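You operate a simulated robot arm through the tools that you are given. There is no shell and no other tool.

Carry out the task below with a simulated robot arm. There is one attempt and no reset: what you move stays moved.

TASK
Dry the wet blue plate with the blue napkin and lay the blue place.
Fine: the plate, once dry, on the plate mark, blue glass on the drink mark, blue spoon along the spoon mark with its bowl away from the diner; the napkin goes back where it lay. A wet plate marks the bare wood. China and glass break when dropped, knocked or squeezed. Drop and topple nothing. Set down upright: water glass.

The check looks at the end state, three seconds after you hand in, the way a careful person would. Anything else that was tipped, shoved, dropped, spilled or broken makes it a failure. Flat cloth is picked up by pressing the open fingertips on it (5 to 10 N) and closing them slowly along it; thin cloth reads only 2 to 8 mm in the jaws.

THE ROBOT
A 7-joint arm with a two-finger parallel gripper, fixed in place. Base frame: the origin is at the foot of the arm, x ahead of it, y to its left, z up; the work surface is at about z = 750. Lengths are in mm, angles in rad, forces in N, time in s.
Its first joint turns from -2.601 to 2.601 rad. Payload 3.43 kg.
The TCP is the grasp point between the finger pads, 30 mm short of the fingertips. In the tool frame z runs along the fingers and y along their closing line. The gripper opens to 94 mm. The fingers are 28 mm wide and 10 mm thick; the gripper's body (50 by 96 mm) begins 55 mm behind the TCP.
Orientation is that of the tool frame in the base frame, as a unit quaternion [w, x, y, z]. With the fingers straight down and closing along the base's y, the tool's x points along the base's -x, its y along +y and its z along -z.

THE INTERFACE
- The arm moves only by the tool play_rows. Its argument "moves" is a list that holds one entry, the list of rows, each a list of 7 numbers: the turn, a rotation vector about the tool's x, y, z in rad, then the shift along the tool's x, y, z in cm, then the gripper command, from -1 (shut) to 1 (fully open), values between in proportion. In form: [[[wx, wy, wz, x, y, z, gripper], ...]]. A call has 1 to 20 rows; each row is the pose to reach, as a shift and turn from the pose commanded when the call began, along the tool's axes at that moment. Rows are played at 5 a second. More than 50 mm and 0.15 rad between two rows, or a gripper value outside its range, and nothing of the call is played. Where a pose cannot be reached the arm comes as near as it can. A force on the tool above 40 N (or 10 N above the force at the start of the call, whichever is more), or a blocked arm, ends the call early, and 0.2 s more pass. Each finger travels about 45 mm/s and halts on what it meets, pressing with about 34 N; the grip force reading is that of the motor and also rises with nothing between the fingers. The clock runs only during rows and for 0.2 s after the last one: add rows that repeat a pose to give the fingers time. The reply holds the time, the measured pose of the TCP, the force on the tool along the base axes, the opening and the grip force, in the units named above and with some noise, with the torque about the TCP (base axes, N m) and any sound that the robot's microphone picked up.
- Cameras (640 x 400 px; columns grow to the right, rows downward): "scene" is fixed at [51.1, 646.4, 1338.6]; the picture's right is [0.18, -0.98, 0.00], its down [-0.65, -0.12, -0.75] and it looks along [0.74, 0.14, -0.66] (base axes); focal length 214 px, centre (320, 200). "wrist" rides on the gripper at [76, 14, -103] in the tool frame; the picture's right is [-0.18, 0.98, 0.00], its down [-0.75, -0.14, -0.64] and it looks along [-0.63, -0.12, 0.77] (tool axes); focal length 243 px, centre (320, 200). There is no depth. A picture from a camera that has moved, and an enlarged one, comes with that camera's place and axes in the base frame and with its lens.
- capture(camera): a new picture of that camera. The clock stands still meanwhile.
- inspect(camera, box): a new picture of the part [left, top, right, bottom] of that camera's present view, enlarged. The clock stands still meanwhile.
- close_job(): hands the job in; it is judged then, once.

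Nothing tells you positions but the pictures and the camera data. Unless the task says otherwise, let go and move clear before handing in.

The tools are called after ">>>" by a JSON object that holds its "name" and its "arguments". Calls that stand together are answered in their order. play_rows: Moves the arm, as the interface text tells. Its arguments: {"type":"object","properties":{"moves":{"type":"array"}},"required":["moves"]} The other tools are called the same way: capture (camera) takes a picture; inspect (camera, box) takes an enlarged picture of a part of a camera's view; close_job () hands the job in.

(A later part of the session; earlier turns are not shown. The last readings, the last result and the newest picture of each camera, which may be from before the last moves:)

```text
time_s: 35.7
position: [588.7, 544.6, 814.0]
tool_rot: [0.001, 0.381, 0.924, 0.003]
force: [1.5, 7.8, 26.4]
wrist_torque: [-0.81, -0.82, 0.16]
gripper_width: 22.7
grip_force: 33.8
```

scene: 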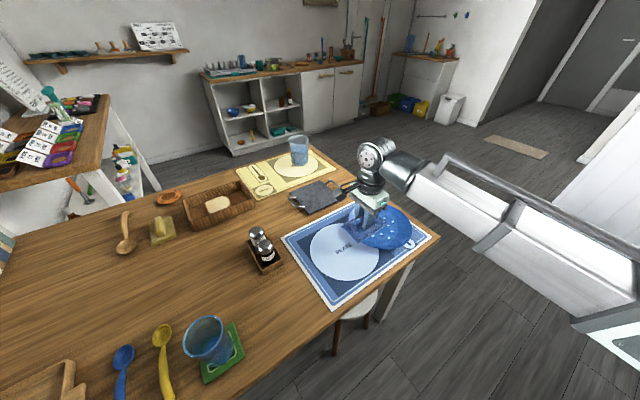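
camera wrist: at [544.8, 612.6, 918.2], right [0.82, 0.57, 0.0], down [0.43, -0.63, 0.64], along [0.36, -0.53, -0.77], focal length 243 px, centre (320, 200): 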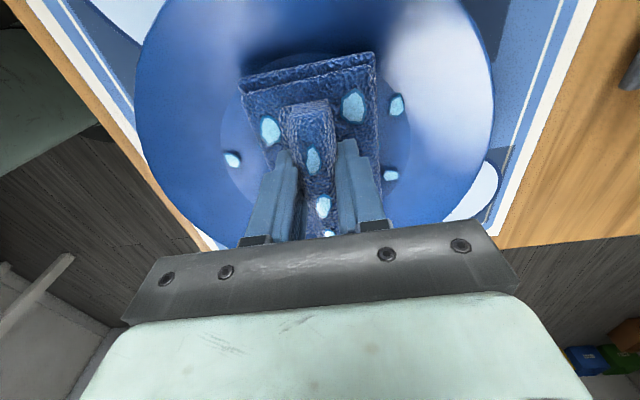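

Now the other end touches, so the napkin is a snug fit and its corners ride on the rim before the middle reaches the floor. I'll lift clear and check which drops have gone.

>>> {"name": "play_rows", "arguments": {"moves": [[[0, 0, 0, 0.3, 0, -0.5, -1], [0, 0, 0, 0.4, 0, -2, -1], [0, 0, 0, 2, 0, -5, -1], [0, 0, 0, 6, 0, -7, -1], [0, 0, 0, 10, 0, -7, -1], [0, 0, 0, 14, 0, -7, -1], [0, 0, 0, 14, 0, -7, -1]]]}}

>>> {"name": "inspect", "arguments": {"camera": "scene", "box": [330, 170, 430, 260]}}

>>> {"name": "capture", "arguments": {"camera": "wrist"}}

```text
time_s: 37.3
position: [489.3, 642.9, 884.0]
tool_rot: [0.001, 0.382, 0.924, 0.002]
force: [0.1, 0.5, -0.7]
wrist_torque: [0.01, 0.02, -0.02]
gripper_width: 23.0
grip_force: 34.1
```

```text
4.44 times, centred on (380, 215) of scene
camera zoom: at [51.1, 646.4, 1338.6], right [0.18, -0.98, 0.0], down [-0.65, -0.12, -0.75], along [0.74, 0.14, -0.66], focal length 953 px, centre (53, 133)
```

zoom: 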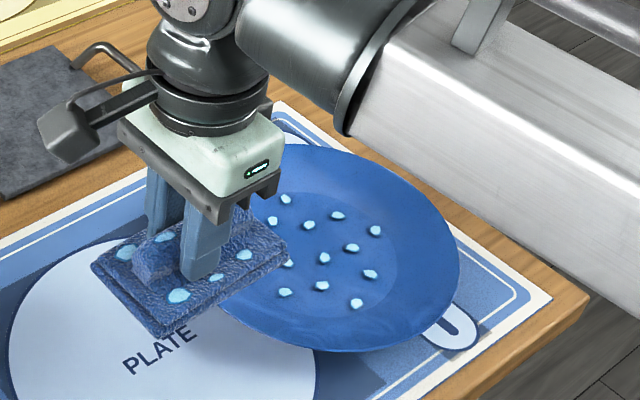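

```text
taken
camera wrist: at [444.7, 705.8, 985.5], right [0.82, 0.57, 0.0], down [0.43, -0.63, 0.64], along [0.36, -0.53, -0.77], focal length 243 px, centre (320, 200)
```

wrist: 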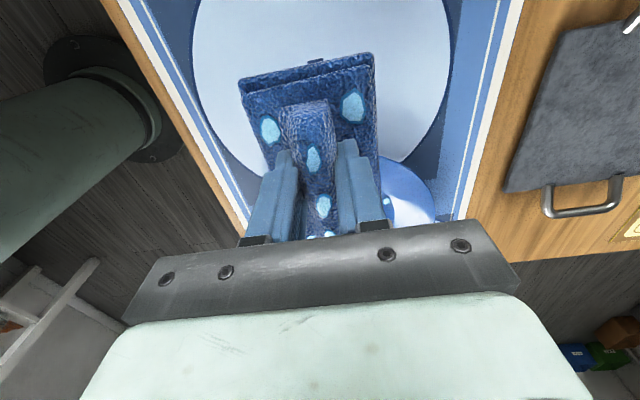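

Two camera views of the drops put the well floor at z≈768, so the napkin did touch the floor; it needs real rubbing. I'll centre it, press lightly and rub by turning.

>>> {"name": "play_rows", "arguments": {"moves": [[[0, 0, 0, -4, 0, 0, -1], [0, 0, 0, -8, 0, 0, -1], [0, 0, 0, -11, 0, 1, -1], [0, 0, 0, -13.6, 0, 3, -1], [0, 0, 0, -13.6, 0, 5.5, -1], [0, 0, 0, -13.6, 0, 6.5, -1], [0, 0, 0, -13.6, 0, 6.8, -1], [0, 0, 0, -13.6, 0, 6.8, -1]]]}}

```text
time_s: 39.1
position: [584.5, 547.2, 814.8]
tool_rot: [0.0, 0.382, 0.924, 0.003]
force: [2.3, 0.3, 12.0]
wrist_torque: [0.14, 0.66, -0.01]
gripper_width: 22.8
grip_force: 33.8
```

One corner is riding on the rim again, since the flat napkin's diagonal is slightly larger than the well. I'll raise it and tilt about 0.3 rad so its short edge reaches the floor, then wipe with that edge.

>>> {"name": "play_rows", "arguments": {"moves": [[[0, 0, 0, 0, 0, -1, -1], [0, 0, 0, -0.2, 0.1, -3.5, -1], [0, -0.1, 0, -0.4, 0.2, -3.5, -1], [0, -0.2, 0, -0.4, 0.2, -3.5, -1], [0, -0.3, 0, -0.4, 0.2, -3.5, -1], [0, -0.3, 0, -0.4, 0.2, -2.2, -1], [0, -0.3, 0, -0.4, 0.2, -1.3, -1], [0, -0.3, 0, -0.4, 0.2, -1.3, -1]]]}}

>>> {"name": "inspect", "arguments": {"camera": "scene", "box": [330, 170, 430, 260]}}

>>> {"name": "capture", "arguments": {"camera": "wrist"}}

```text
time_s: 40.9
position: [590.6, 544.4, 828.3]
tool_rot: [0.138, 0.377, 0.914, -0.055]
force: [0.4, 0.8, -1.0]
wrist_torque: [-0.03, 0.01, 0.02]
gripper_width: 23.0
grip_force: 34.0
```

```text
4.44 times, centred on (380, 215) of scene
camera zoom: at [51.1, 646.4, 1338.6], right [0.18, -0.98, 0.0], down [-0.65, -0.12, -0.75], along [0.74, 0.14, -0.66], focal length 953 px, centre (53, 133)
```

zoom: 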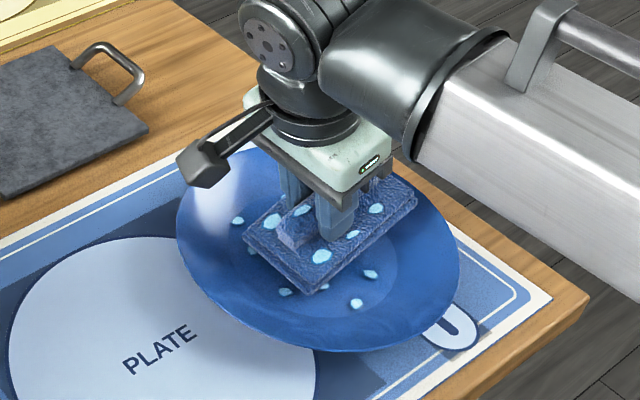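

```text
taken
camera wrist: at [526.8, 627.0, 903.8], right [0.82, 0.57, 0.06], down [0.27, -0.48, 0.84], along [0.5, -0.67, -0.55], focal length 243 px, centre (320, 200)
```

wrist: 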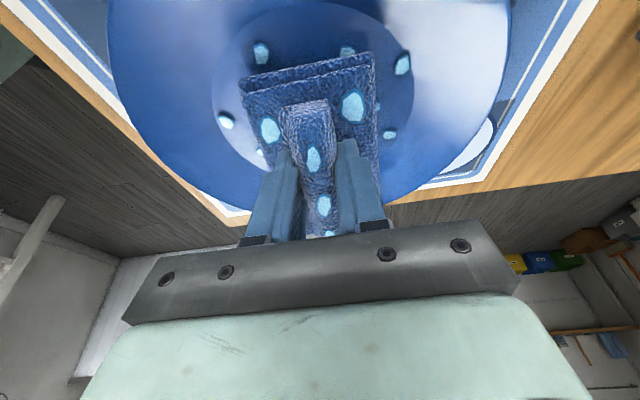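

Good: the short edge is down and the drops are visible behind it. I'll lower it to touch.

>>> {"name": "play_rows", "arguments": {"moves": [[[0, 0, 0, 0.06, 0, 0.19, -1], [0, 0, 0, 0.12, 0, 0.38, -1], [0, 0, 0, 0.15, 0, 0.48, -1], [0, 0, 0, 0.15, 0, 0.48, -1]]]}}

```text
time_s: 41.9
position: [589.6, 544.4, 822.9]
tool_rot: [0.137, 0.378, 0.914, -0.054]
force: [0.3, -0.5, 0.9]
wrist_torque: [0.0, 0.08, -0.01]
gripper_width: 22.7
grip_force: 34.2
```

>>> {"name": "play_rows", "arguments": {"moves": [[[0, 0, 0, 0.03, 0, 0.1, -1], [0, 0, 0, 0.06, 0, 0.2, -1], [0, 0, 0, 0.06, 0, 0.2, -1]]]}}

```text
time_s: 42.7
position: [590.6, 545.3, 822.0]
tool_rot: [0.139, 0.378, 0.914, -0.055]
force: [0.4, -1.7, 24.9]
wrist_torque: [0.5, 0.66, 0.04]
gripper_width: 22.8
grip_force: 34.4
```

Edge contact is at z≈766. I'll ease to about 10 N and sweep the edge across the well and back.

>>> {"name": "play_rows", "arguments": {"moves": [[[0, 0, 0, -0.02, 0, -0.06, -1], [0, 0, 0, -0.98, 0, 0.23, -1], [0, 0, 0, -1.93, 0, 0.53, -1], [0, 0, 0, -2.89, 0, 0.82, -1], [0, 0, 0, -3.84, 0, 1.12, -1], [0, 0, 0, -4.8, 0, 1.41, -1], [0, 0, 0, -5.75, 0, 1.71, -1], [0, 0, 0, -4.8, 0, 1.41, -1], [0, 0, 0, -3.84, 0, 1.12, -1], [0, 0, 0, -2.89, 0, 0.82, -1], [0, 0, 0, -1.93, 0, 0.53, -1], [0, 0, 0, -0.98, 0, 0.23, -1], [0, 0, 0, -0.02, 0, -0.06, -1]]]}}

>>> {"name": "inspect", "arguments": {"camera": "scene", "box": [330, 170, 430, 260]}}

>>> {"name": "capture", "arguments": {"camera": "wrist"}}

```text
time_s: 45.5
position: [590.2, 545.4, 822.4]
tool_rot: [0.138, 0.378, 0.914, -0.055]
force: [4.1, -4.6, 13.7]
wrist_torque: [0.06, 0.14, -0.01]
gripper_width: 22.8
grip_force: 34.0
```

```text
4.44 times, centred on (380, 215) of scene
camera zoom: at [51.1, 646.4, 1338.6], right [0.18, -0.98, 0.0], down [-0.65, -0.12, -0.75], along [0.74, 0.14, -0.66], focal length 953 px, centre (53, 133)
```

zoom: 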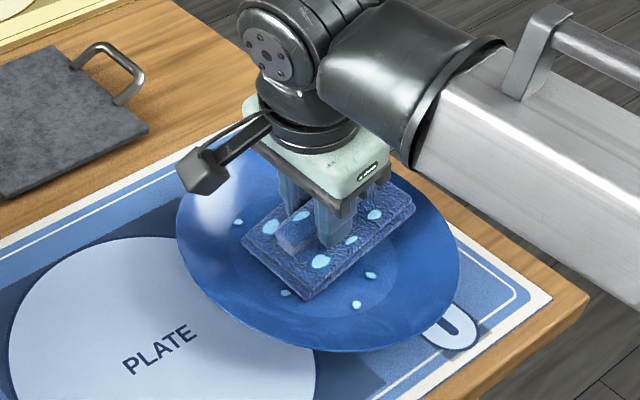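

```text
taken
camera wrist: at [527.3, 626.7, 896.9], right [0.82, 0.57, 0.06], down [0.27, -0.48, 0.84], along [0.5, -0.67, -0.55], focal length 243 px, centre (320, 200)
```

wrist: 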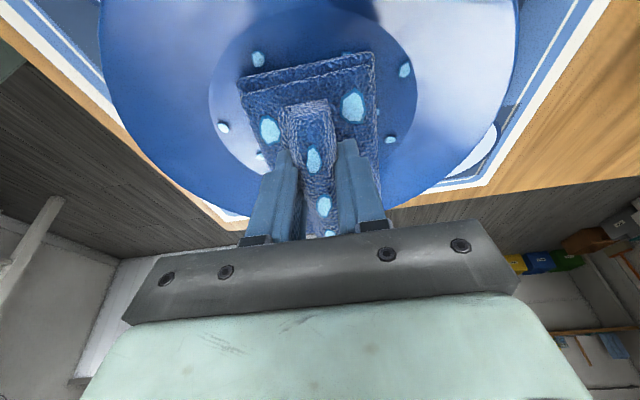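

The drops have visibly shrunk, so rubbing dries the plate as a whole. I'll continue with more strokes at the same light force.

>>> {"name": "play_rows", "arguments": {"moves": [[[0, 0, 0, -0.96, 0, 0.295, -1], [0, 0, 0, -1.91, 0, 0.59, -1], [0, 0, 0, -2.87, 0, 0.885, -1], [0, 0, 0, -3.82, 0, 1.18, -1], [0, 0, 0, -4.78, 0, 1.475, -1], [0, 0, 0, -5.73, 0, 1.77, -1], [0, 0, 0, -4.78, 0, 1.475, -1], [0, 0, 0, -3.82, 0, 1.18, -1], [0, 0, 0, -2.87, 0, 0.885, -1], [0, 0, 0, -1.91, 0, 0.59, -1], [0, 0, 0, -2.87, 0, 0.885, -1], [0, 0, 0, -3.82, 0, 1.18, -1], [0, 0, 0, -4.78, 0, 1.475, -1], [0, 0, 0, -5.73, 0, 1.77, -1], [0, 0, 0, -4.78, 0, 1.475, -1], [0, 0, 0, -3.82, 0, 1.18, -1], [0, 0, 0, -2.87, 0, 0.885, -1], [0, 0, 0, -1.91, 0, 0.59, -1], [0, 0, 0, -0.96, 0, 0.295, -1], [0, 0, 0, 0, 0, 0, -1]]]}}

>>> {"name": "inspect", "arguments": {"camera": "scene", "box": [330, 170, 430, 260]}}

>>> {"name": "capture", "arguments": {"camera": "wrist"}}

```text
time_s: 49.7
position: [589.8, 545.6, 821.3]
tool_rot: [0.138, 0.378, 0.914, -0.056]
force: [1.4, -2.2, 3.6]
wrist_torque: [-0.05, 0.07, 0.0]
gripper_width: 22.8
grip_force: 33.3
```

```text
4.44 times, centred on (380, 215) of scene
camera zoom: at [51.1, 646.4, 1338.6], right [0.18, -0.98, 0.0], down [-0.65, -0.12, -0.75], along [0.74, 0.14, -0.66], focal length 953 px, centre (53, 133)
```

zoom: 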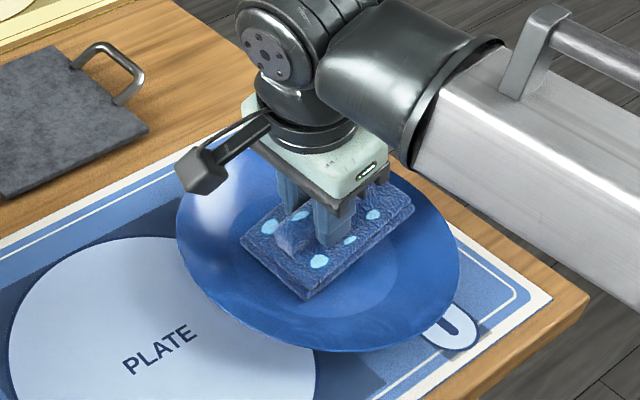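

```text
taken
camera wrist: at [527.2, 627.6, 897.0], right [0.82, 0.57, 0.06], down [0.27, -0.48, 0.83], along [0.5, -0.67, -0.55], focal length 243 px, centre (320, 200)
```

wrist: 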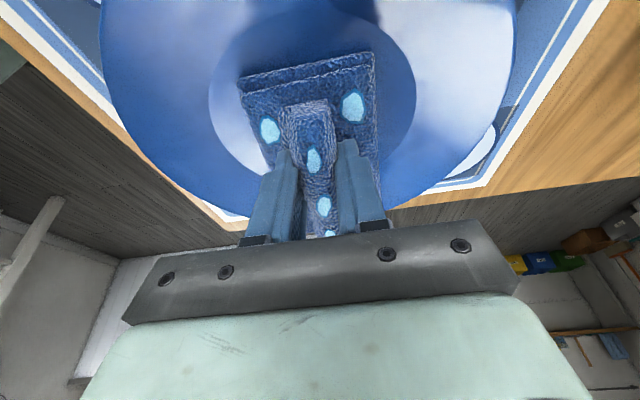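

The drops are gone. Two more passes for good measure, then I'll lift off and level the tool.

>>> {"name": "play_rows", "arguments": {"moves": [[[0, 0, 0, -0.95, 0, 0.3, -1], [0, 0, 0, -1.9, 0, 0.61, -1], [0, 0, 0, -2.86, 0, 0.91, -1], [0, 0, 0, -3.81, 0, 1.21, -1], [0, 0, 0, -4.77, 0, 1.5, -1], [0, 0, 0, -3.81, 0, 1.21, -1], [0, 0, 0, -2.86, 0, 0.91, -1], [0, 0, 0, -1.9, 0, 0.61, -1], [0, 0, 0, -0.95, 0, 0.3, -1], [0, 0, 0, 0, 0, 0, -1], [0, 0, 0, -0.6, 0, -1.9, -1], [0, 0, 0, -1.5, 0, -4.8, -1], [0, 0, 0, -2.4, 0, -7.6, -1], [0, 0.1, 0, -2.4, 0, -7.6, -1], [0, 0.2, 0, -2.4, 0, -7.6, -1], [0, 0.3, 0, -2.4, 0, -7.6, -1], [0, 0.3, 0, -2.4, 0, -7.6, -1]]]}}

>>> {"name": "inspect", "arguments": {"camera": "scene", "box": [330, 170, 430, 260]}}

```text
time_s: 53.3
position: [589.6, 544.7, 902.1]
tool_rot: [0.0, 0.383, 0.924, 0.002]
force: [0.5, 0.8, 0.6]
wrist_torque: [0.01, -0.04, 0.02]
gripper_width: 22.7
grip_force: 33.9
```

```text
4.44 times, centred on (380, 215) of scene
camera zoom: at [51.1, 646.4, 1338.6], right [0.18, -0.98, 0.0], down [-0.65, -0.12, -0.75], along [0.74, 0.14, -0.66], focal length 953 px, centre (53, 133)
```

zoom: 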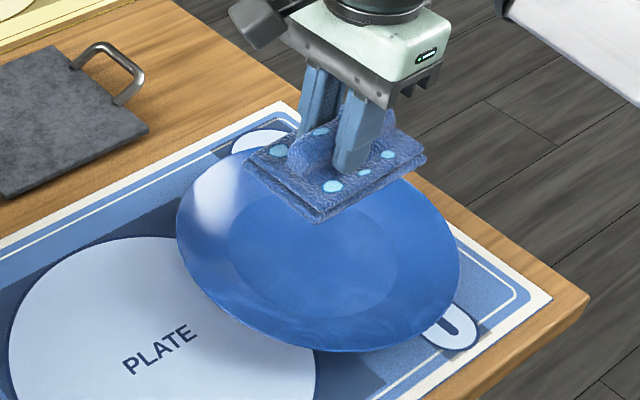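

The plate is dry. Now I'll carry the napkin back to its original spot, with TCP near (255, 792).

>>> {"name": "play_rows", "arguments": {"moves": [[[0, 0, 0, 2, -0.3, 0, -1], [0, 0, 0, 6, -0.9, 0, -1], [0, 0, 0, 10.5, -1.6, 0, -1], [0, 0, 0, 15, -2.25, 0, -1], [0, 0, 0, 19.5, -2.9, 0, -1], [0, 0, 0, 24, -3.6, 0, -1], [0, 0, 0, 28.5, -4.3, 0, -1], [0, 0, 0, 33, -4.9, 0, -1], [0, 0, 0, 37, -5.5, 0, -1], [0, 0, 0, 40, -6.0, 0, -1], [0, 0, 0, 41.1, -6.17, 0, -1], [0, 0, 0, 41.1, -6.17, 3, -1], [0, 0, 0, 41.1, -6.17, 6, -1], [0, 0, 0, 41.1, -6.17, 8, -1], [0, 0, 0, 41.1, -6.17, 9.3, -1], [0, 0, 0, 41.1, -6.17, 9.3, -1]]]}}

>>> {"name": "inspect", "arguments": {"camera": "scene", "box": [80, 270, 320, 400]}}

>>> {"name": "capture", "arguments": {"camera": "wrist"}}

```text
time_s: 56.7
position: [256.3, 790.6, 808.6]
tool_rot: [-0.001, 0.383, 0.924, 0.002]
force: [0.3, 0.4, -0.9]
wrist_torque: [-0.03, -0.01, 0.04]
gripper_width: 22.6
grip_force: 34.3
```

```text
2.67 times, centred on (200, 335) of scene
camera zoom: at [51.1, 646.4, 1338.6], right [0.18, -0.98, 0.0], down [-0.65, -0.12, -0.75], along [0.74, 0.14, -0.66], focal length 572 px, centre (640, -160)
```

zoom: 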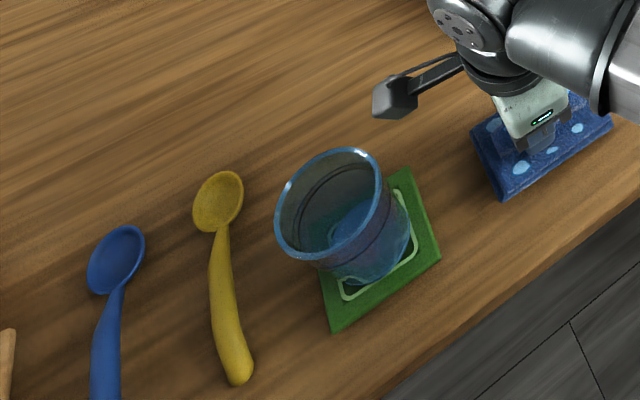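

```text
taken
camera wrist: at [211.4, 854.1, 910.6], right [0.82, 0.57, 0.0], down [0.43, -0.63, 0.64], along [0.36, -0.53, -0.77], focal length 243 px, centre (320, 200)
```

wrist: 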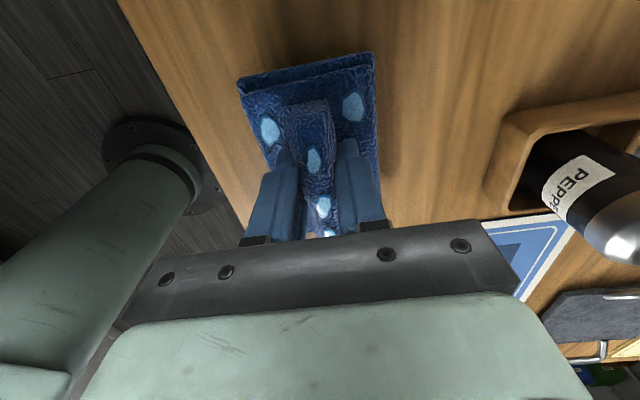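

It lines up with the original place. I'll lower it until it touches.

>>> {"name": "play_rows", "arguments": {"moves": [[[0, 0, 0, -0.1, 0.15, 0.5, -1], [0, 0, 0, -0.1, 0.15, 1.0, -1], [0, 0, 0, -0.1, 0.15, 1.25, -1], [0, 0, 0, -0.1, 0.15, 1.4, -1], [0, 0, 0, -0.1, 0.15, 1.4, -1]]]}}

>>> {"name": "inspect", "arguments": {"camera": "scene", "box": [80, 270, 320, 400]}}

```text
time_s: 57.9
position: [257.3, 792.5, 795.5]
tool_rot: [0.001, 0.381, 0.924, 0.003]
force: [-2.3, 2.5, 18.9]
wrist_torque: [-0.84, -0.79, 0.05]
gripper_width: 22.9
grip_force: 34.2
```

```text
2.67 times, centred on (200, 335) of scene
camera zoom: at [51.1, 646.4, 1338.6], right [0.18, -0.98, 0.0], down [-0.65, -0.12, -0.75], along [0.74, 0.14, -0.66], focal length 572 px, centre (640, -160)
```

zoom: 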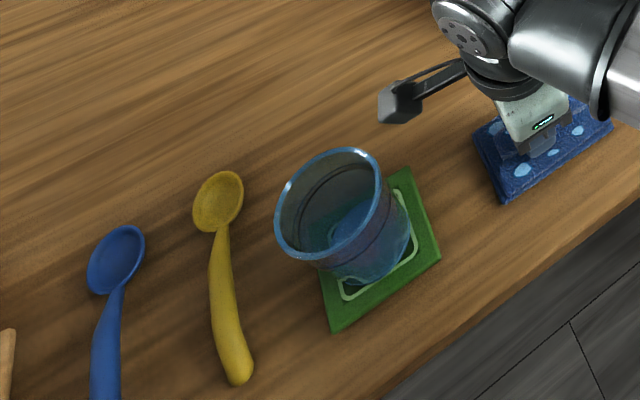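

Touching, within a couple of mm of the original. I'll release and rise straight up.

>>> {"name": "play_rows", "arguments": {"moves": [[[0, 0, 0, 0, 0, -0.1, -0.9], [0, 0, 0, 0, 0, -0.1, -0.5], [0, 0, 0, 0, 0, -0.1, -0.1], [0, 0, 0, 0, 0, -0.1, 0.2], [0, 0, 0, 0, 0, -0.1, 0.2], [0, 0, 0, 0, 0, -0.1, 0.2], [0, 0, 0, 0, 0, -1, 0.2], [0, 0, 0, 0, 0, -3, 0.2], [0, 0, 0, 0, 0, -6, 0.2], [0, 0, 0, 0, 0, -10, 0.2], [0, 0, 0, 0, 0, -14, 0.5], [0, 0, 0, 0, 0, -14, 0.5]]]}}

>>> {"name": "capture", "arguments": {"camera": "wrist"}}

>>> {"name": "inspect", "arguments": {"camera": "scene", "box": [80, 270, 320, 400]}}

```text
time_s: 60.5
position: [258.9, 791.0, 934.9]
tool_rot: [0.001, 0.382, 0.924, 0.002]
force: [-0.3, 0.9, -0.6]
wrist_torque: [0.01, -0.01, 0.01]
gripper_width: 70.5
grip_force: 0.0
```

```text
taken
camera wrist: at [215.2, 853.2, 1036.7], right [0.82, 0.57, 0.0], down [0.43, -0.63, 0.64], along [0.36, -0.53, -0.77], focal length 243 px, centre (320, 200)
```

wrist: 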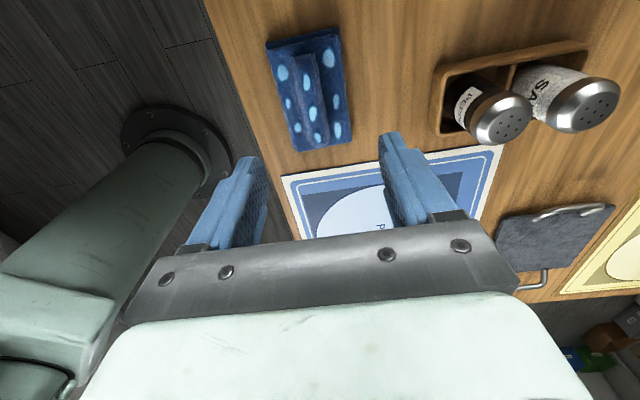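

```text
2.67 times, centred on (200, 335) of scene
camera zoom: at [51.1, 646.4, 1338.6], right [0.18, -0.98, 0.0], down [-0.65, -0.12, -0.75], along [0.74, 0.14, -0.66], focal length 572 px, centre (640, -160)
```

zoom: 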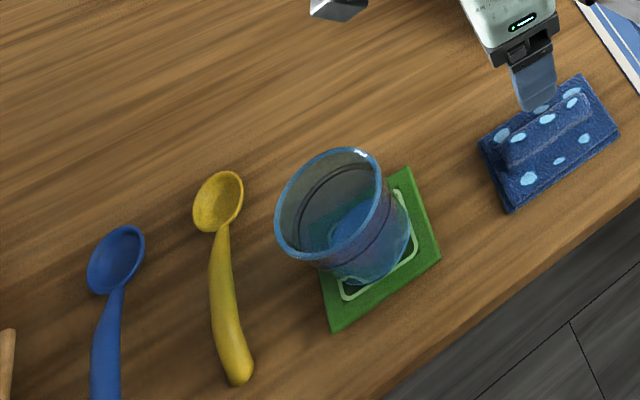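

The napkin is back within a few mm of where it was. Next is the plate, and I'll go high over the mat to measure the plate, the marks and the mat precisely.

>>> {"name": "play_rows", "arguments": {"moves": [[[0, 0, 0, -3, 0.5, -2, 1], [0, 0, 0, -7, 1.2, -4, 1], [0, 0, 0, -11, 1.9, -6, 1], [0, 0, 0, -15, 2.6, -8, 1], [0, 0, 0, -19, 3.3, -10, 1], [0, 0, 0, -23, 4, -12, 1], [0, 0, 0, -27, 4.7, -14, 1], [0, 0, 0, -29, 5, -15, 1], [0, 0, 0, -29, 5, -15, 1]]]}}

>>> {"name": "capture", "arguments": {"camera": "wrist"}}

>>> {"name": "inspect", "arguments": {"camera": "wrist", "box": [120, 0, 520, 240]}}

```text
time_s: 62.5
position: [499.3, 620.7, 1083.5]
tool_rot: [0.0, 0.382, 0.924, 0.001]
force: [0.5, -0.1, -0.4]
wrist_torque: [0.01, 0.0, -0.03]
gripper_width: 93.9
grip_force: 0.0
```

```text
taken
camera wrist: at [455.1, 684.5, 1185.6], right [0.82, 0.57, 0.0], down [0.43, -0.63, 0.64], along [0.36, -0.53, -0.77], focal length 243 px, centre (320, 200)
```

wrist: 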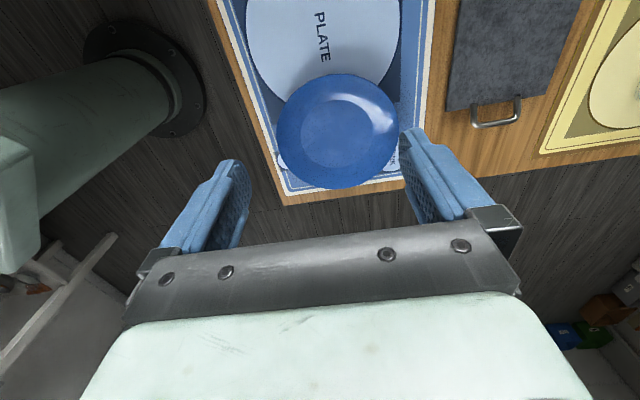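

```text
1.60 times, centred on (320, 120) of wrist
camera zoom: at [455.1, 684.5, 1185.6], right [0.82, 0.57, 0.0], down [0.43, -0.63, 0.64], along [0.36, -0.53, -0.77], focal length 388 px, centre (320, 328)
```

zoom: 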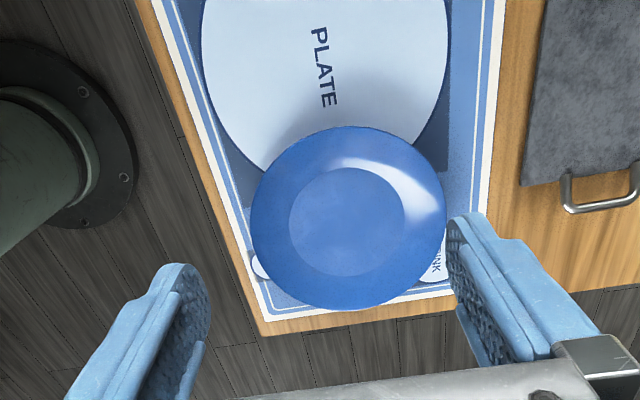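

The plate centre is near (589, 539) and the plate mark near (483, 648), so the move is about 151 mm along the tool's x. The gentlest way is to slide it over the mat with the two open fingers cradling the rim. I'll go behind the plate and descend.

>>> {"name": "play_rows", "arguments": {"moves": [[[0, 0, 0, -4, 0.1, 2, 1], [0, 0, 0, -8, 0.2, 4, 1], [0, 0, 0, -12, 0.35, 6, 1], [0, 0, 0, -16, 0.5, 8, 1], [0, 0, 0, -20, 0.6, 10, 1], [0, 0, 0, -24, 0.7, 12, 1], [0, 0, 0, -26, 0.7, 14, 1], [0, 0, 0, -26, 0.7, 18, 1], [0, 0, 0, -26, 0.7, 22, 1], [0, 0, 0, -26, 0.7, 25, 1], [0, 0, 0, -26, 0.7, 25, 1]]]}}

>>> {"name": "capture", "arguments": {"camera": "wrist"}}

>>> {"name": "capture", "arguments": {"camera": "scene"}}

```text
time_s: 64.9
position: [686.4, 445.6, 831.9]
tool_rot: [0.0, 0.381, 0.924, 0.002]
force: [0.4, -0.7, 0.5]
wrist_torque: [-0.02, -0.02, -0.02]
gripper_width: 94.2
grip_force: 0.1
```

```text
taken
camera wrist: at [643.2, 507.3, 935.1], right [0.82, 0.57, 0.0], down [0.43, -0.63, 0.64], along [0.36, -0.53, -0.77], focal length 243 px, centre (320, 200)
```

wrist: 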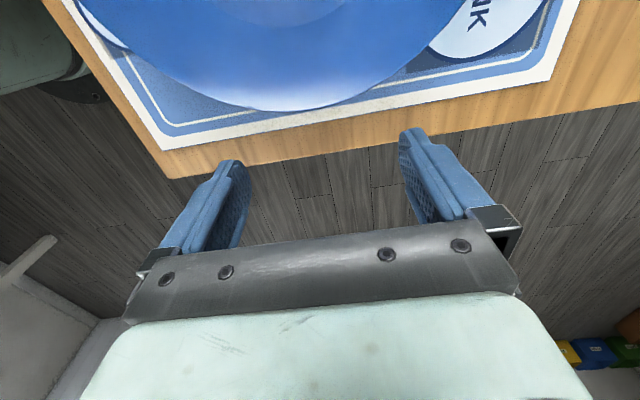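

```text
taken
```

scene: 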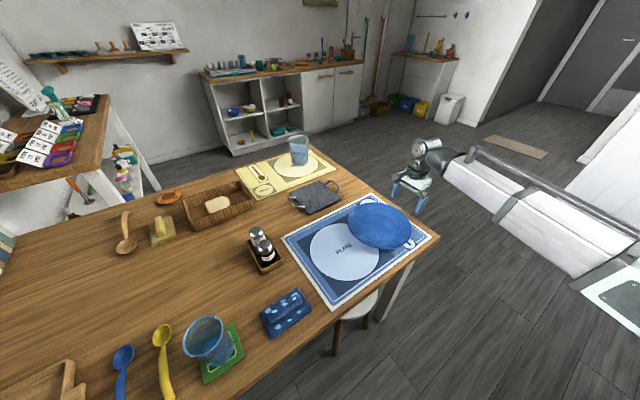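

The fingers straddle the plate symmetrically beyond its rim. I'll lower to just above mat level and approach slowly until they touch the rim.

>>> {"name": "play_rows", "arguments": {"moves": [[[0, 0, 0, 0, 0, 2, 1], [0, 0, 0, 0, 0, 4, 1], [0, 0, 0, 0, 0, 4.4, 1], [0, 0, 0, 0.5, 0, 4.4, 1], [0, 0, 0, 1.0, 0, 4.4, 1], [0, 0, 0, 1.4, 0, 4.4, 1], [0, 0, 0, 1.8, 0, 4.4, 1], [0, 0, 0, 2.1, 0, 4.4, 1], [0, 0, 0, 2.4, 0, 4.4, 1], [0, 0, 0, 2.7, 0, 4.4, 1], [0, 0, 0, 3.0, 0, 4.4, 1], [0, 0, 0, 3.3, 0, 4.4, 1]]]}}

>>> {"name": "capture", "arguments": {"camera": "wrist"}}

>>> {"name": "inspect", "arguments": {"camera": "scene", "box": [320, 160, 450, 270]}}

```text
time_s: 67.5
position: [663.9, 465.8, 791.0]
tool_rot: [0.0, 0.382, 0.924, 0.0]
force: [2.2, -1.5, 0.9]
wrist_torque: [-0.01, -0.02, -0.01]
gripper_width: 94.0
grip_force: 0.0
```

```text
taken
camera wrist: at [619.6, 529.7, 893.0], right [0.82, 0.57, 0.0], down [0.43, -0.63, 0.64], along [0.36, -0.53, -0.77], focal length 243 px, centre (320, 200)
```

wrist: 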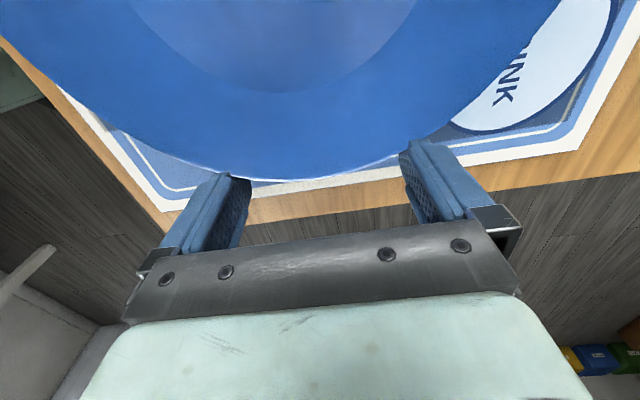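

```text
3.64 times, centred on (385, 215) of scene
camera zoom: at [51.1, 646.4, 1338.6], right [0.18, -0.98, 0.0], down [-0.65, -0.12, -0.75], along [0.74, 0.14, -0.66], focal length 780 px, centre (84, 146)
```

zoom: 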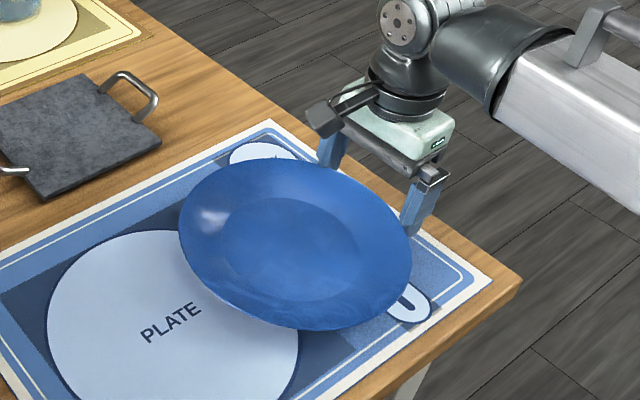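

Both fingers touch at under 3 N and the plate slides smoothly. I'll push on slowly, most of the way.

>>> {"name": "play_rows", "arguments": {"moves": [[[0, 0, 0, 0.6, 0, 0, 1], [0, 0, 0, 1.2, 0, 0, 1], [0, 0, 0, 1.8, 0, 0, 1], [0, 0, 0, 2.4, 0, 0, 1], [0, 0, 0, 3.0, 0, 0, 1], [0, 0, 0, 3.6, 0, 0, 1], [0, 0, 0, 4.2, 0, 0, 1], [0, 0, 0, 4.8, 0, 0, 1], [0, 0, 0, 5.4, 0, 0, 1], [0, 0, 0, 6.0, 0, 0, 1], [0, 0, 0, 6.6, 0, 0, 1], [0, 0, 0, 7.2, 0, 0, 1], [0, 0, 0, 7.8, 0, 0, 1], [0, 0, 0, 8.4, 0, 0, 1], [0, 0, 0, 9.0, 0, 0, 1], [0, 0, 0, 9.6, 0, 0, 1], [0, 0, 0, 10.2, 0, 0, 1], [0, 0, 0, 10.8, 0, 0, 1], [0, 0, 0, 11.4, 0, 0, 1], [0, 0, 0, 12.0, 0, 0, 1]]]}}

>>> {"name": "capture", "arguments": {"camera": "wrist"}}

>>> {"name": "inspect", "arguments": {"camera": "scene", "box": [270, 170, 450, 310]}}

```text
time_s: 68.2
position: [657.9, 471.2, 792.1]
tool_rot: [0.007, 0.384, 0.923, -0.002]
force: [5.8, -7.9, 1.0]
wrist_torque: [-0.05, 0.03, 0.21]
gripper_width: 94.1
grip_force: 0.0
stopped in row 3: the force on the tool passed its limit at 46 N (the readings are from after the stop); the commanded pose is now the measured one
```

```text
taken
camera wrist: at [613.5, 535.8, 892.1], right [0.83, 0.56, 0.01], down [0.42, -0.63, 0.65], along [0.37, -0.54, -0.76], focal length 243 px, centre (320, 200)
```

wrist: 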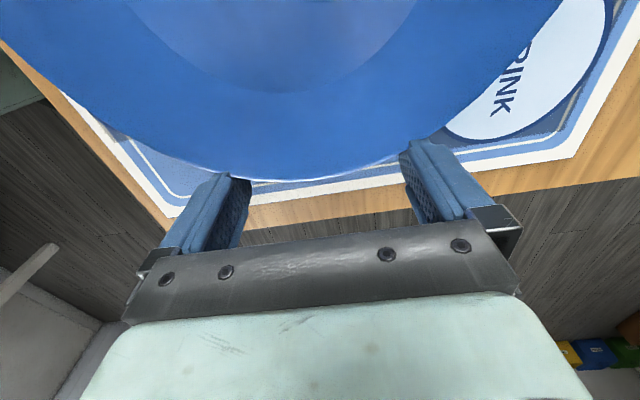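

```text
2.86 times, centred on (360, 240) of scene
camera zoom: at [51.1, 646.4, 1338.6], right [0.18, -0.98, 0.0], down [-0.65, -0.12, -0.75], along [0.74, 0.14, -0.66], focal length 613 px, centre (206, 86)
```

zoom: 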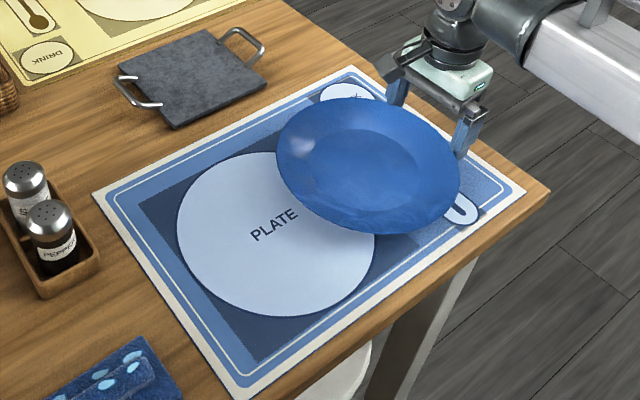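

Something stopped the plate with over 40 N, though no sound was heard. I'll back off at once and look for what it caught on.

>>> {"name": "play_rows", "arguments": {"moves": [[[0, 0, 0, -0.5, 0, 0, 1], [0, 0, 0, -1.5, 0, 0, 1], [0, 0, 0, -3, 0, -2, 1], [0, 0, 0, -3, 0, -6, 1], [0, 0, 0, -3, 0, -6, 1]]]}}

>>> {"name": "inspect", "arguments": {"camera": "scene", "box": [330, 180, 430, 260]}}

>>> {"name": "capture", "arguments": {"camera": "wrist"}}

>>> {"name": "inspect", "arguments": {"camera": "scene", "box": [290, 200, 380, 280]}}

```text
time_s: 69.4
position: [678.6, 451.4, 853.6]
tool_rot: [0.006, 0.383, 0.924, -0.001]
force: [-0.4, -0.3, 0.3]
wrist_torque: [0.0, 0.0, 0.01]
gripper_width: 94.2
grip_force: 0.1
```

```text
5.00 times, centred on (380, 220) of scene
camera zoom: at [51.1, 646.4, 1338.6], right [0.18, -0.98, 0.0], down [-0.65, -0.12, -0.75], along [0.74, 0.14, -0.66], focal length 1072 px, centre (20, 100)
```

zoom: 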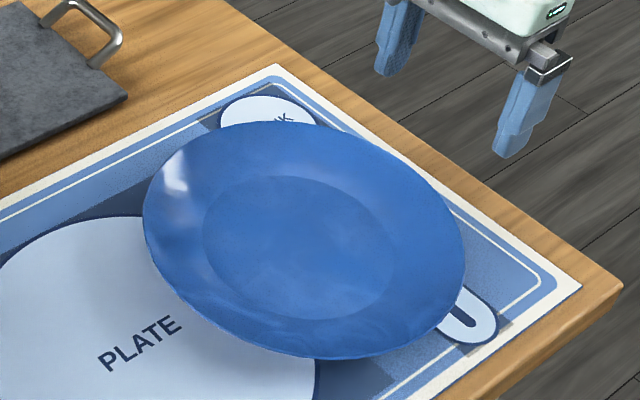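

```text
taken
camera wrist: at [633.0, 516.1, 953.5], right [0.83, 0.56, 0.0], down [0.43, -0.63, 0.65], along [0.37, -0.54, -0.76], focal length 243 px, centre (320, 200)
```

wrist: 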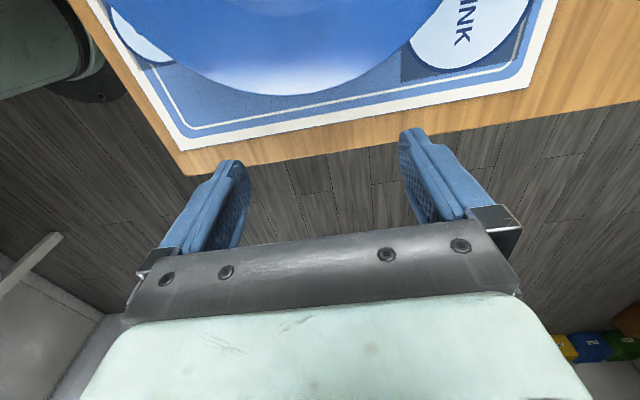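

```text
5.00 times, centred on (335, 240) of scene
camera zoom: at [51.1, 646.4, 1338.6], right [0.18, -0.98, 0.0], down [-0.65, -0.12, -0.75], along [0.74, 0.14, -0.66], focal length 1072 px, centre (245, 0)
```

zoom: 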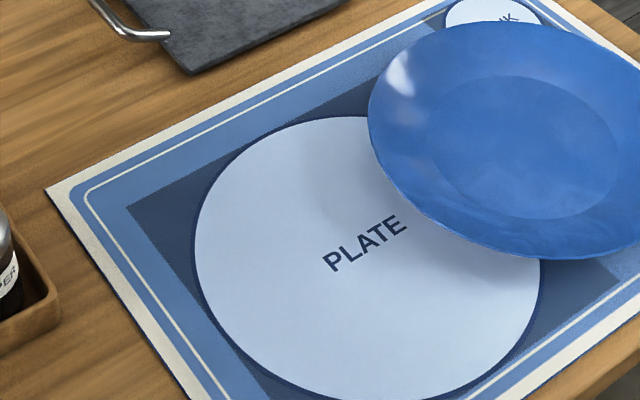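

The plate and mat look intact and nothing visible blocks the way. I'll level the tool and try again far more slowly, reading the force as I go.

>>> {"name": "play_rows", "arguments": {"moves": [[[0.003, 0.012, 0, 0, 0, 2, 1], [0.003, 0.012, 0, 0, 0, 4, 1], [0.003, 0.012, 0, 0, 0, 6, 1], [0.003, 0.012, 0, 0, 0, 6.4, 1], [0.003, 0.012, 0, 0.5, 0, 6.4, 1], [0.003, 0.012, 0, 1.0, 0, 6.4, 1], [0.003, 0.012, 0, 1.5, 0, 6.4, 1], [0.003, 0.012, 0, 1.9, 0, 6.4, 1], [0.003, 0.012, 0, 2.2, 0, 6.4, 1], [0.003, 0.012, 0, 2.4, 0, 6.4, 1], [0.003, 0.012, 0, 2.6, 0, 6.4, 1], [0.003, 0.012, 0, 2.6, 0, 6.4, 1]]]}}

```text
time_s: 72.0
position: [660.5, 470.2, 787.4]
tool_rot: [0.0, 0.383, 0.924, 0.0]
force: [-0.6, -0.4, 0.4]
wrist_torque: [-0.01, 0.05, 0.01]
gripper_width: 93.8
grip_force: 0.2
```

>>> {"name": "play_rows", "arguments": {"moves": [[[0, 0, 0, 0.2, 0, 0, 1], [0, 0, 0, 0.4, 0, 0, 1], [0, 0, 0, 0.6, 0, 0, 1], [0, 0, 0, 0.8, 0, 0, 1]]]}}

```text
time_s: 73.2
position: [657.4, 470.7, 788.0]
tool_rot: [0.005, 0.385, 0.923, -0.002]
force: [5.6, -7.8, 1.3]
wrist_torque: [-0.03, 0.01, 0.15]
gripper_width: 94.0
grip_force: 0.0
stopped in row 4: the force on the tool passed its limit at 41 N (the readings are from after the stop); the commanded pose is now the measured one
```

It is blocked at exactly the same place, so something physical stops the plate or tool there. I'll back away, rise, and take a low-angle look from the other side to see under the plate.

>>> {"name": "play_rows", "arguments": {"moves": [[[0, 0, 0, -0.5, 0, 0, 1], [0.003, 0.012, 0, -2, 0, 0, 1], [0.003, 0.012, 0, -3, 0, -3, 1], [0.003, 0.012, 0, -3, 0, -7, 1], [0.003, 0.012, 0, -3, 0, -11, 1], [0.003, 0.012, 0, 1, 0, -12, 1], [0.003, 0.012, 0, 5.5, 0, -12, 1], [0.003, 0.012, 0, 10, 0, -12, 1], [0.003, 0.012, 0, 14.5, 0, -12, 1], [0.003, 0.012, 0, 19, 0, -12, 1], [0.003, 0.012, 0, 23.5, 0, -12, 1], [0.003, 0.012, 0, 28, 0, -12, 1], [0.003, -0.12, 0, 28, 0, -12, 1], [0.003, -0.24, 0, 28, 0, -12, 1], [0.003, -0.36, 0, 28, 0, -12, 1], [0.003, -0.48, 0, 28, 0, -12, 1], [0.003, -0.6, 0, 28, 0, -10, 1], [0.003, -0.6, 0, 28, 0, -7, 1], [0.003, -0.6, 0, 28, 0, -5, 1], [0.003, -0.6, 0, 28, 0, -5, 1]]]}}

>>> {"name": "capture", "arguments": {"camera": "wrist"}}

>>> {"name": "capture", "arguments": {"camera": "scene"}}

```text
time_s: 77.4
position: [459.3, 671.6, 834.6]
tool_rot: [0.276, 0.368, 0.88, -0.118]
force: [0.7, 0.0, 0.3]
wrist_torque: [0.04, 0.03, -0.03]
gripper_width: 93.9
grip_force: 0.0
```

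```text
taken
camera wrist: at [384.7, 767.7, 874.1], right [0.81, 0.58, 0.1], down [0.08, -0.28, 0.96], along [0.59, -0.76, -0.27], focal length 243 px, centre (320, 200)
```

wrist: 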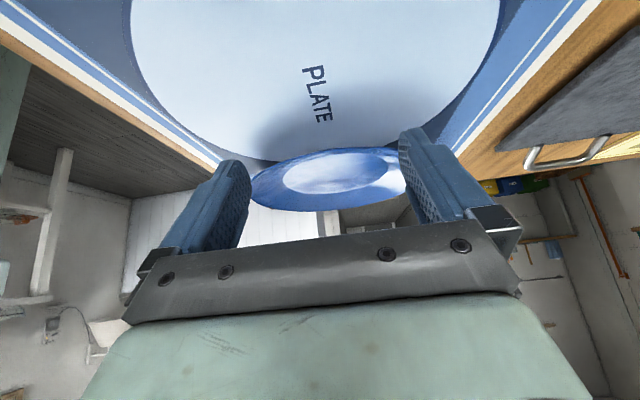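

```text
taken
```

scene: 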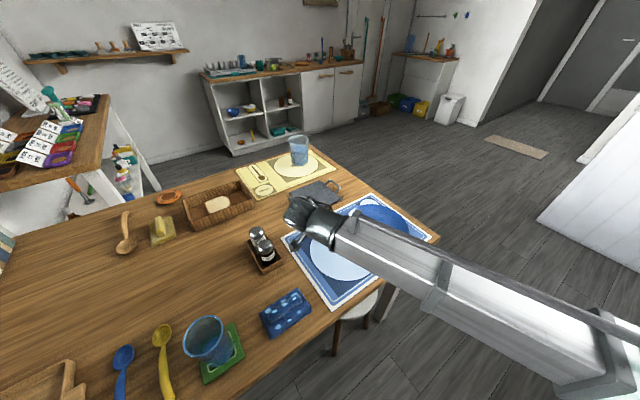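

>>> {"name": "inspect", "arguments": {"camera": "wrist", "box": [230, 120, 420, 230]}}

>>> {"name": "inspect", "arguments": {"camera": "scene", "box": [340, 180, 450, 260]}}

```text
3.37 times, centred on (325, 175) of wrist
camera zoom: at [384.7, 767.7, 874.1], right [0.81, 0.58, 0.1], down [0.08, -0.28, 0.96], along [0.59, -0.76, -0.27], focal length 817 px, centre (303, 284)
```

zoom: 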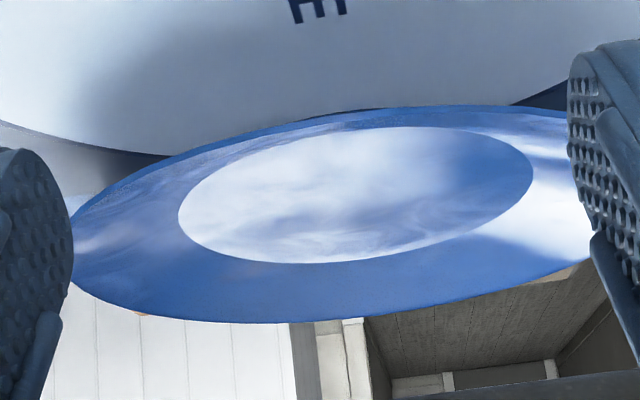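

```text
5.00 times, centred on (395, 220) of scene
camera zoom: at [51.1, 646.4, 1338.6], right [0.18, -0.98, 0.0], down [-0.65, -0.12, -0.75], along [0.74, 0.14, -0.66], focal length 1072 px, centre (-55, 100)
```

zoom: 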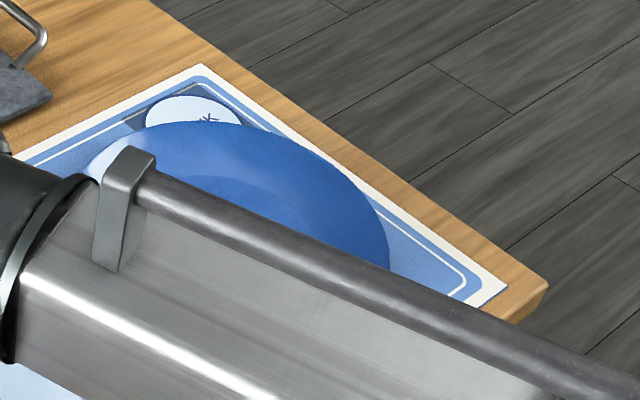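

The plate's rim is at z≈777 and it sits level. To understand the block I'll tilt the camera nearly horizontal and go lower, to see beneath the plate.

>>> {"name": "play_rows", "arguments": {"moves": [[[0, -0.1, 0, 0, 0, 0, 1], [0, -0.2, 0, 0, 0, 0, 1], [0, -0.3, 0, 0, 0, 0, 1], [0, -0.3, 0, 0.8, 0, 1.2, 1], [0, -0.3, 0, 1.5, 0, 2.2, 1], [0, -0.3, 0, 2.1, 0, 3.1, 1], [0, -0.3, 0, 2.1, 0, 3.1, 1]]]}}

>>> {"name": "capture", "arguments": {"camera": "wrist"}}

>>> {"name": "inspect", "arguments": {"camera": "wrist", "box": [230, 120, 420, 230]}}

```text
time_s: 79.0
position: [460.0, 671.1, 798.2]
tool_rot: [0.405, 0.344, 0.83, -0.169]
force: [-0.3, -0.5, 0.2]
wrist_torque: [0.03, -0.03, 0.02]
gripper_width: 94.0
grip_force: 0.0
```

```text
taken
camera wrist: at [380.2, 770.7, 799.8], right [0.78, 0.61, 0.14], down [-0.13, -0.07, 0.99], along [0.61, -0.79, 0.03], focal length 243 px, centre (320, 200)
```

wrist: 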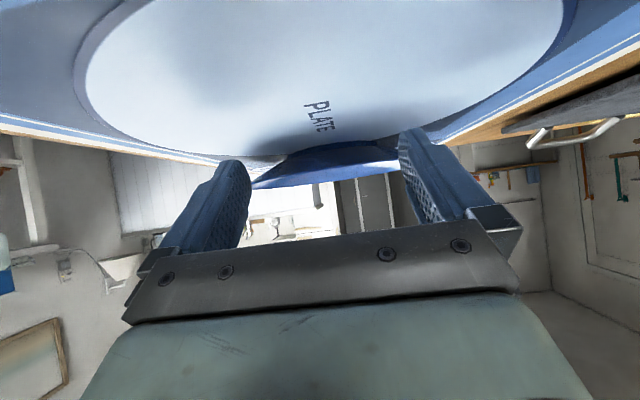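

```text
3.37 times, centred on (325, 175) of wrist
camera zoom: at [380.2, 770.7, 799.8], right [0.78, 0.61, 0.14], down [-0.13, -0.07, 0.99], along [0.61, -0.79, 0.03], focal length 817 px, centre (303, 284)
```

zoom: 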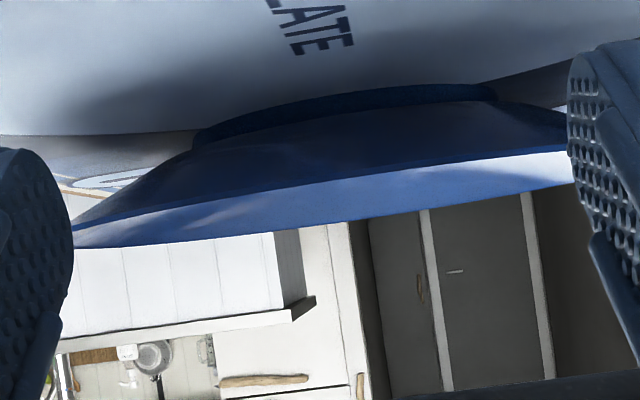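

Now I can see the plate's foot ring, which is wide. I'll zoom in on the plate mark's edge to see whether it is raised or recessed.

>>> {"name": "inspect", "arguments": {"camera": "wrist", "box": [60, 0, 260, 170]}}

>>> {"name": "inspect", "arguments": {"camera": "wrist", "box": [270, 120, 400, 200]}}

>>> {"name": "inspect", "arguments": {"camera": "wrist", "box": [400, 0, 600, 150]}}

```text
2.35 times, centred on (160, 85) of wrist
camera zoom: at [380.2, 770.7, 799.8], right [0.78, 0.61, 0.14], down [-0.13, -0.07, 0.99], along [0.61, -0.79, 0.03], focal length 571 px, centre (696, 471)
```

zoom: 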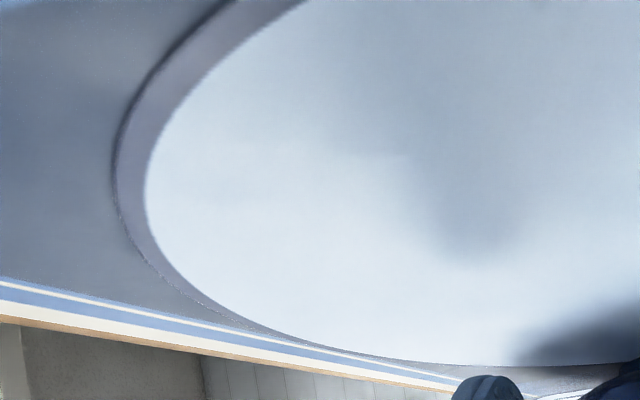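

```text
4.92 times, centred on (335, 160) of wrist
camera zoom: at [380.2, 770.7, 799.8], right [0.78, 0.61, 0.14], down [-0.13, -0.07, 0.99], along [0.61, -0.79, 0.03], focal length 1194 px, centre (246, 397)
```

zoom: 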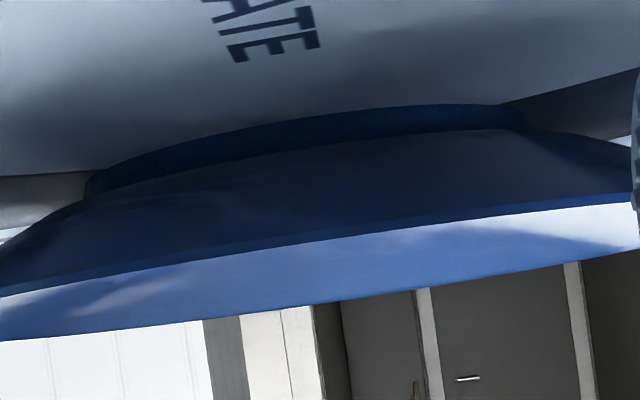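

```text
2.67 times, centred on (500, 75) of wrist
camera zoom: at [380.2, 770.7, 799.8], right [0.78, 0.61, 0.14], down [-0.13, -0.07, 0.99], along [0.61, -0.79, 0.03], focal length 647 px, centre (-160, 533)
```

zoom: 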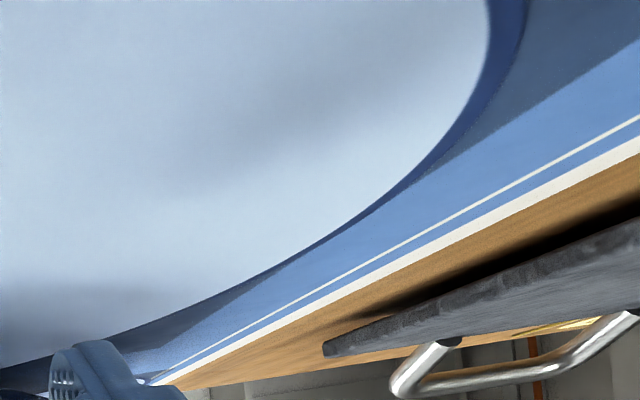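

The mark is only printed and the foot ring is wide, so I can't tell what blocks the sliding. I'll lift the plate instead, gripping its front rim with a nearly horizontal tool from the diner's side, where the hand can hang past the table edge. First I'll rise and level the tool.

>>> {"name": "play_rows", "arguments": {"moves": [[[0, 0, 0, -2.5, 0, -2, 1], [0, 0, 0, -5.8, 0, -4.6, 1], [0, 0, 0, -8.8, 0, -7, 1], [0, 0, 0, -11.7, 0, -9.3, 1], [0, 0.13, 0, -11.7, 0, -9.3, 1], [0, 0.26, 0, -11.7, 0, -9.3, 1], [0, 0.39, 0, -11.7, 0, -9.3, 1], [0, 0.52, 0, -11.7, 0, -9.3, 1], [0, 0.65, 0, -11.7, 0, -9.3, 1], [0, 0.78, 0, -11.7, 0, -9.3, 1], [0, 0.9, 0, -11.7, 0, -9.3, 1], [0, 0.9, 0, -11.7, 0, -9.3, 1]]]}}

>>> {"name": "capture", "arguments": {"camera": "wrist"}}

```text
time_s: 81.6
position: [460.5, 670.7, 947.1]
tool_rot: [0.002, 0.385, 0.923, -0.001]
force: [-0.1, 0.5, 0.0]
wrist_torque: [0.02, -0.01, -0.02]
gripper_width: 94.2
grip_force: 0.1
```

```text
taken
camera wrist: at [415.9, 736.3, 1048.5], right [0.83, 0.56, 0.0], down [0.43, -0.63, 0.65], along [0.36, -0.54, -0.76], focal length 243 px, centre (320, 200)
```

wrist: 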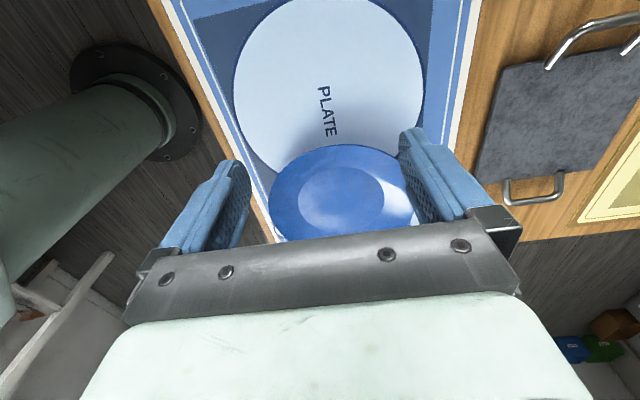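

Next I'll fly to a standoff in front of the table edge on the diner's side and turn the tool nearly horizontal, pointing at the plate's front rim.

>>> {"name": "play_rows", "arguments": {"moves": [[[0, 0, 0, -2.8, -3, 0, 0.5], [0, 0, 0, -5.7, -6.1, 0, 0], [0, 0, 0, -8.5, -9.2, 0, -0.4], [0, 0, 0, -11.4, -12.3, 0, -0.4], [0, 0, 0, -14.2, -15.4, 0, -0.4], [0, 0, 0, -17, -18.4, 0, -0.4], [-0.13, 0, 0, -17, -18.4, 1, -0.4], [-0.26, 0, 0, -17, -18.4, 2, -0.4], [-0.39, 0, 0, -17, -18.4, 3, -0.4], [-0.52, 0, 0, -17, -18.4, 4, -0.4], [-0.65, 0, 0, -17, -18.4, 5, -0.4], [-0.65, 0, 0, -17, -18.4, 5, -0.4]]]}}

>>> {"name": "capture", "arguments": {"camera": "scene"}}

>>> {"name": "capture", "arguments": {"camera": "wrist"}}

```text
time_s: 84.2
position: [477.8, 454.8, 905.9]
tool_rot: [0.126, 0.364, 0.875, 0.292]
force: [0.5, 0.3, -1.4]
wrist_torque: [-0.01, -0.01, -0.02]
gripper_width: 28.1
grip_force: 0.1
out of reach, approached as far as the arm can: row 10, 11, 12
```

```text
taken
```

scene: 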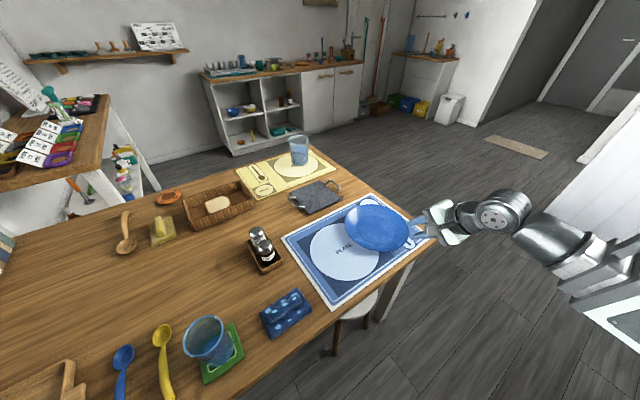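

```text
taken
camera wrist: at [387.3, 473.8, 994.3], right [0.68, 0.42, 0.59], down [0.17, -0.88, 0.43], along [0.71, -0.19, -0.68], focal length 243 px, centre (320, 200)
```

wrist: 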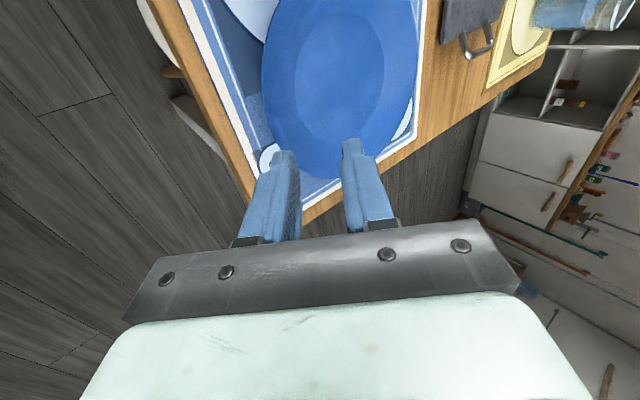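

The arm can't reach that close with so flat a tool. I'll go back to vertical and grip the plate from the plate-mark side instead, where a flatter tilt was reachable.

>>> {"name": "play_rows", "arguments": {"moves": [[[0, 0, 0, 0, 1.5, -2, -0.4], [0.13, 0, 0, 0, 3, -4, -0.4], [0.26, 0, 0, 0, 3, -4, -0.4], [0.39, 0, 0, 0, 3, -4, -0.4], [0.52, 0, 0, 0, 3, -4, -0.4], [0.65, 0, 0, 0, 3, -4, -0.4], [0.65, 0, 0, 0, 3, -4, -0.4]]]}}

```text
time_s: 85.8
position: [476.4, 453.2, 954.5]
tool_rot: [0.003, 0.385, 0.923, -0.003]
force: [0.6, 0.9, 0.2]
wrist_torque: [0.04, 0.0, 0.01]
gripper_width: 28.0
grip_force: 0.1
```

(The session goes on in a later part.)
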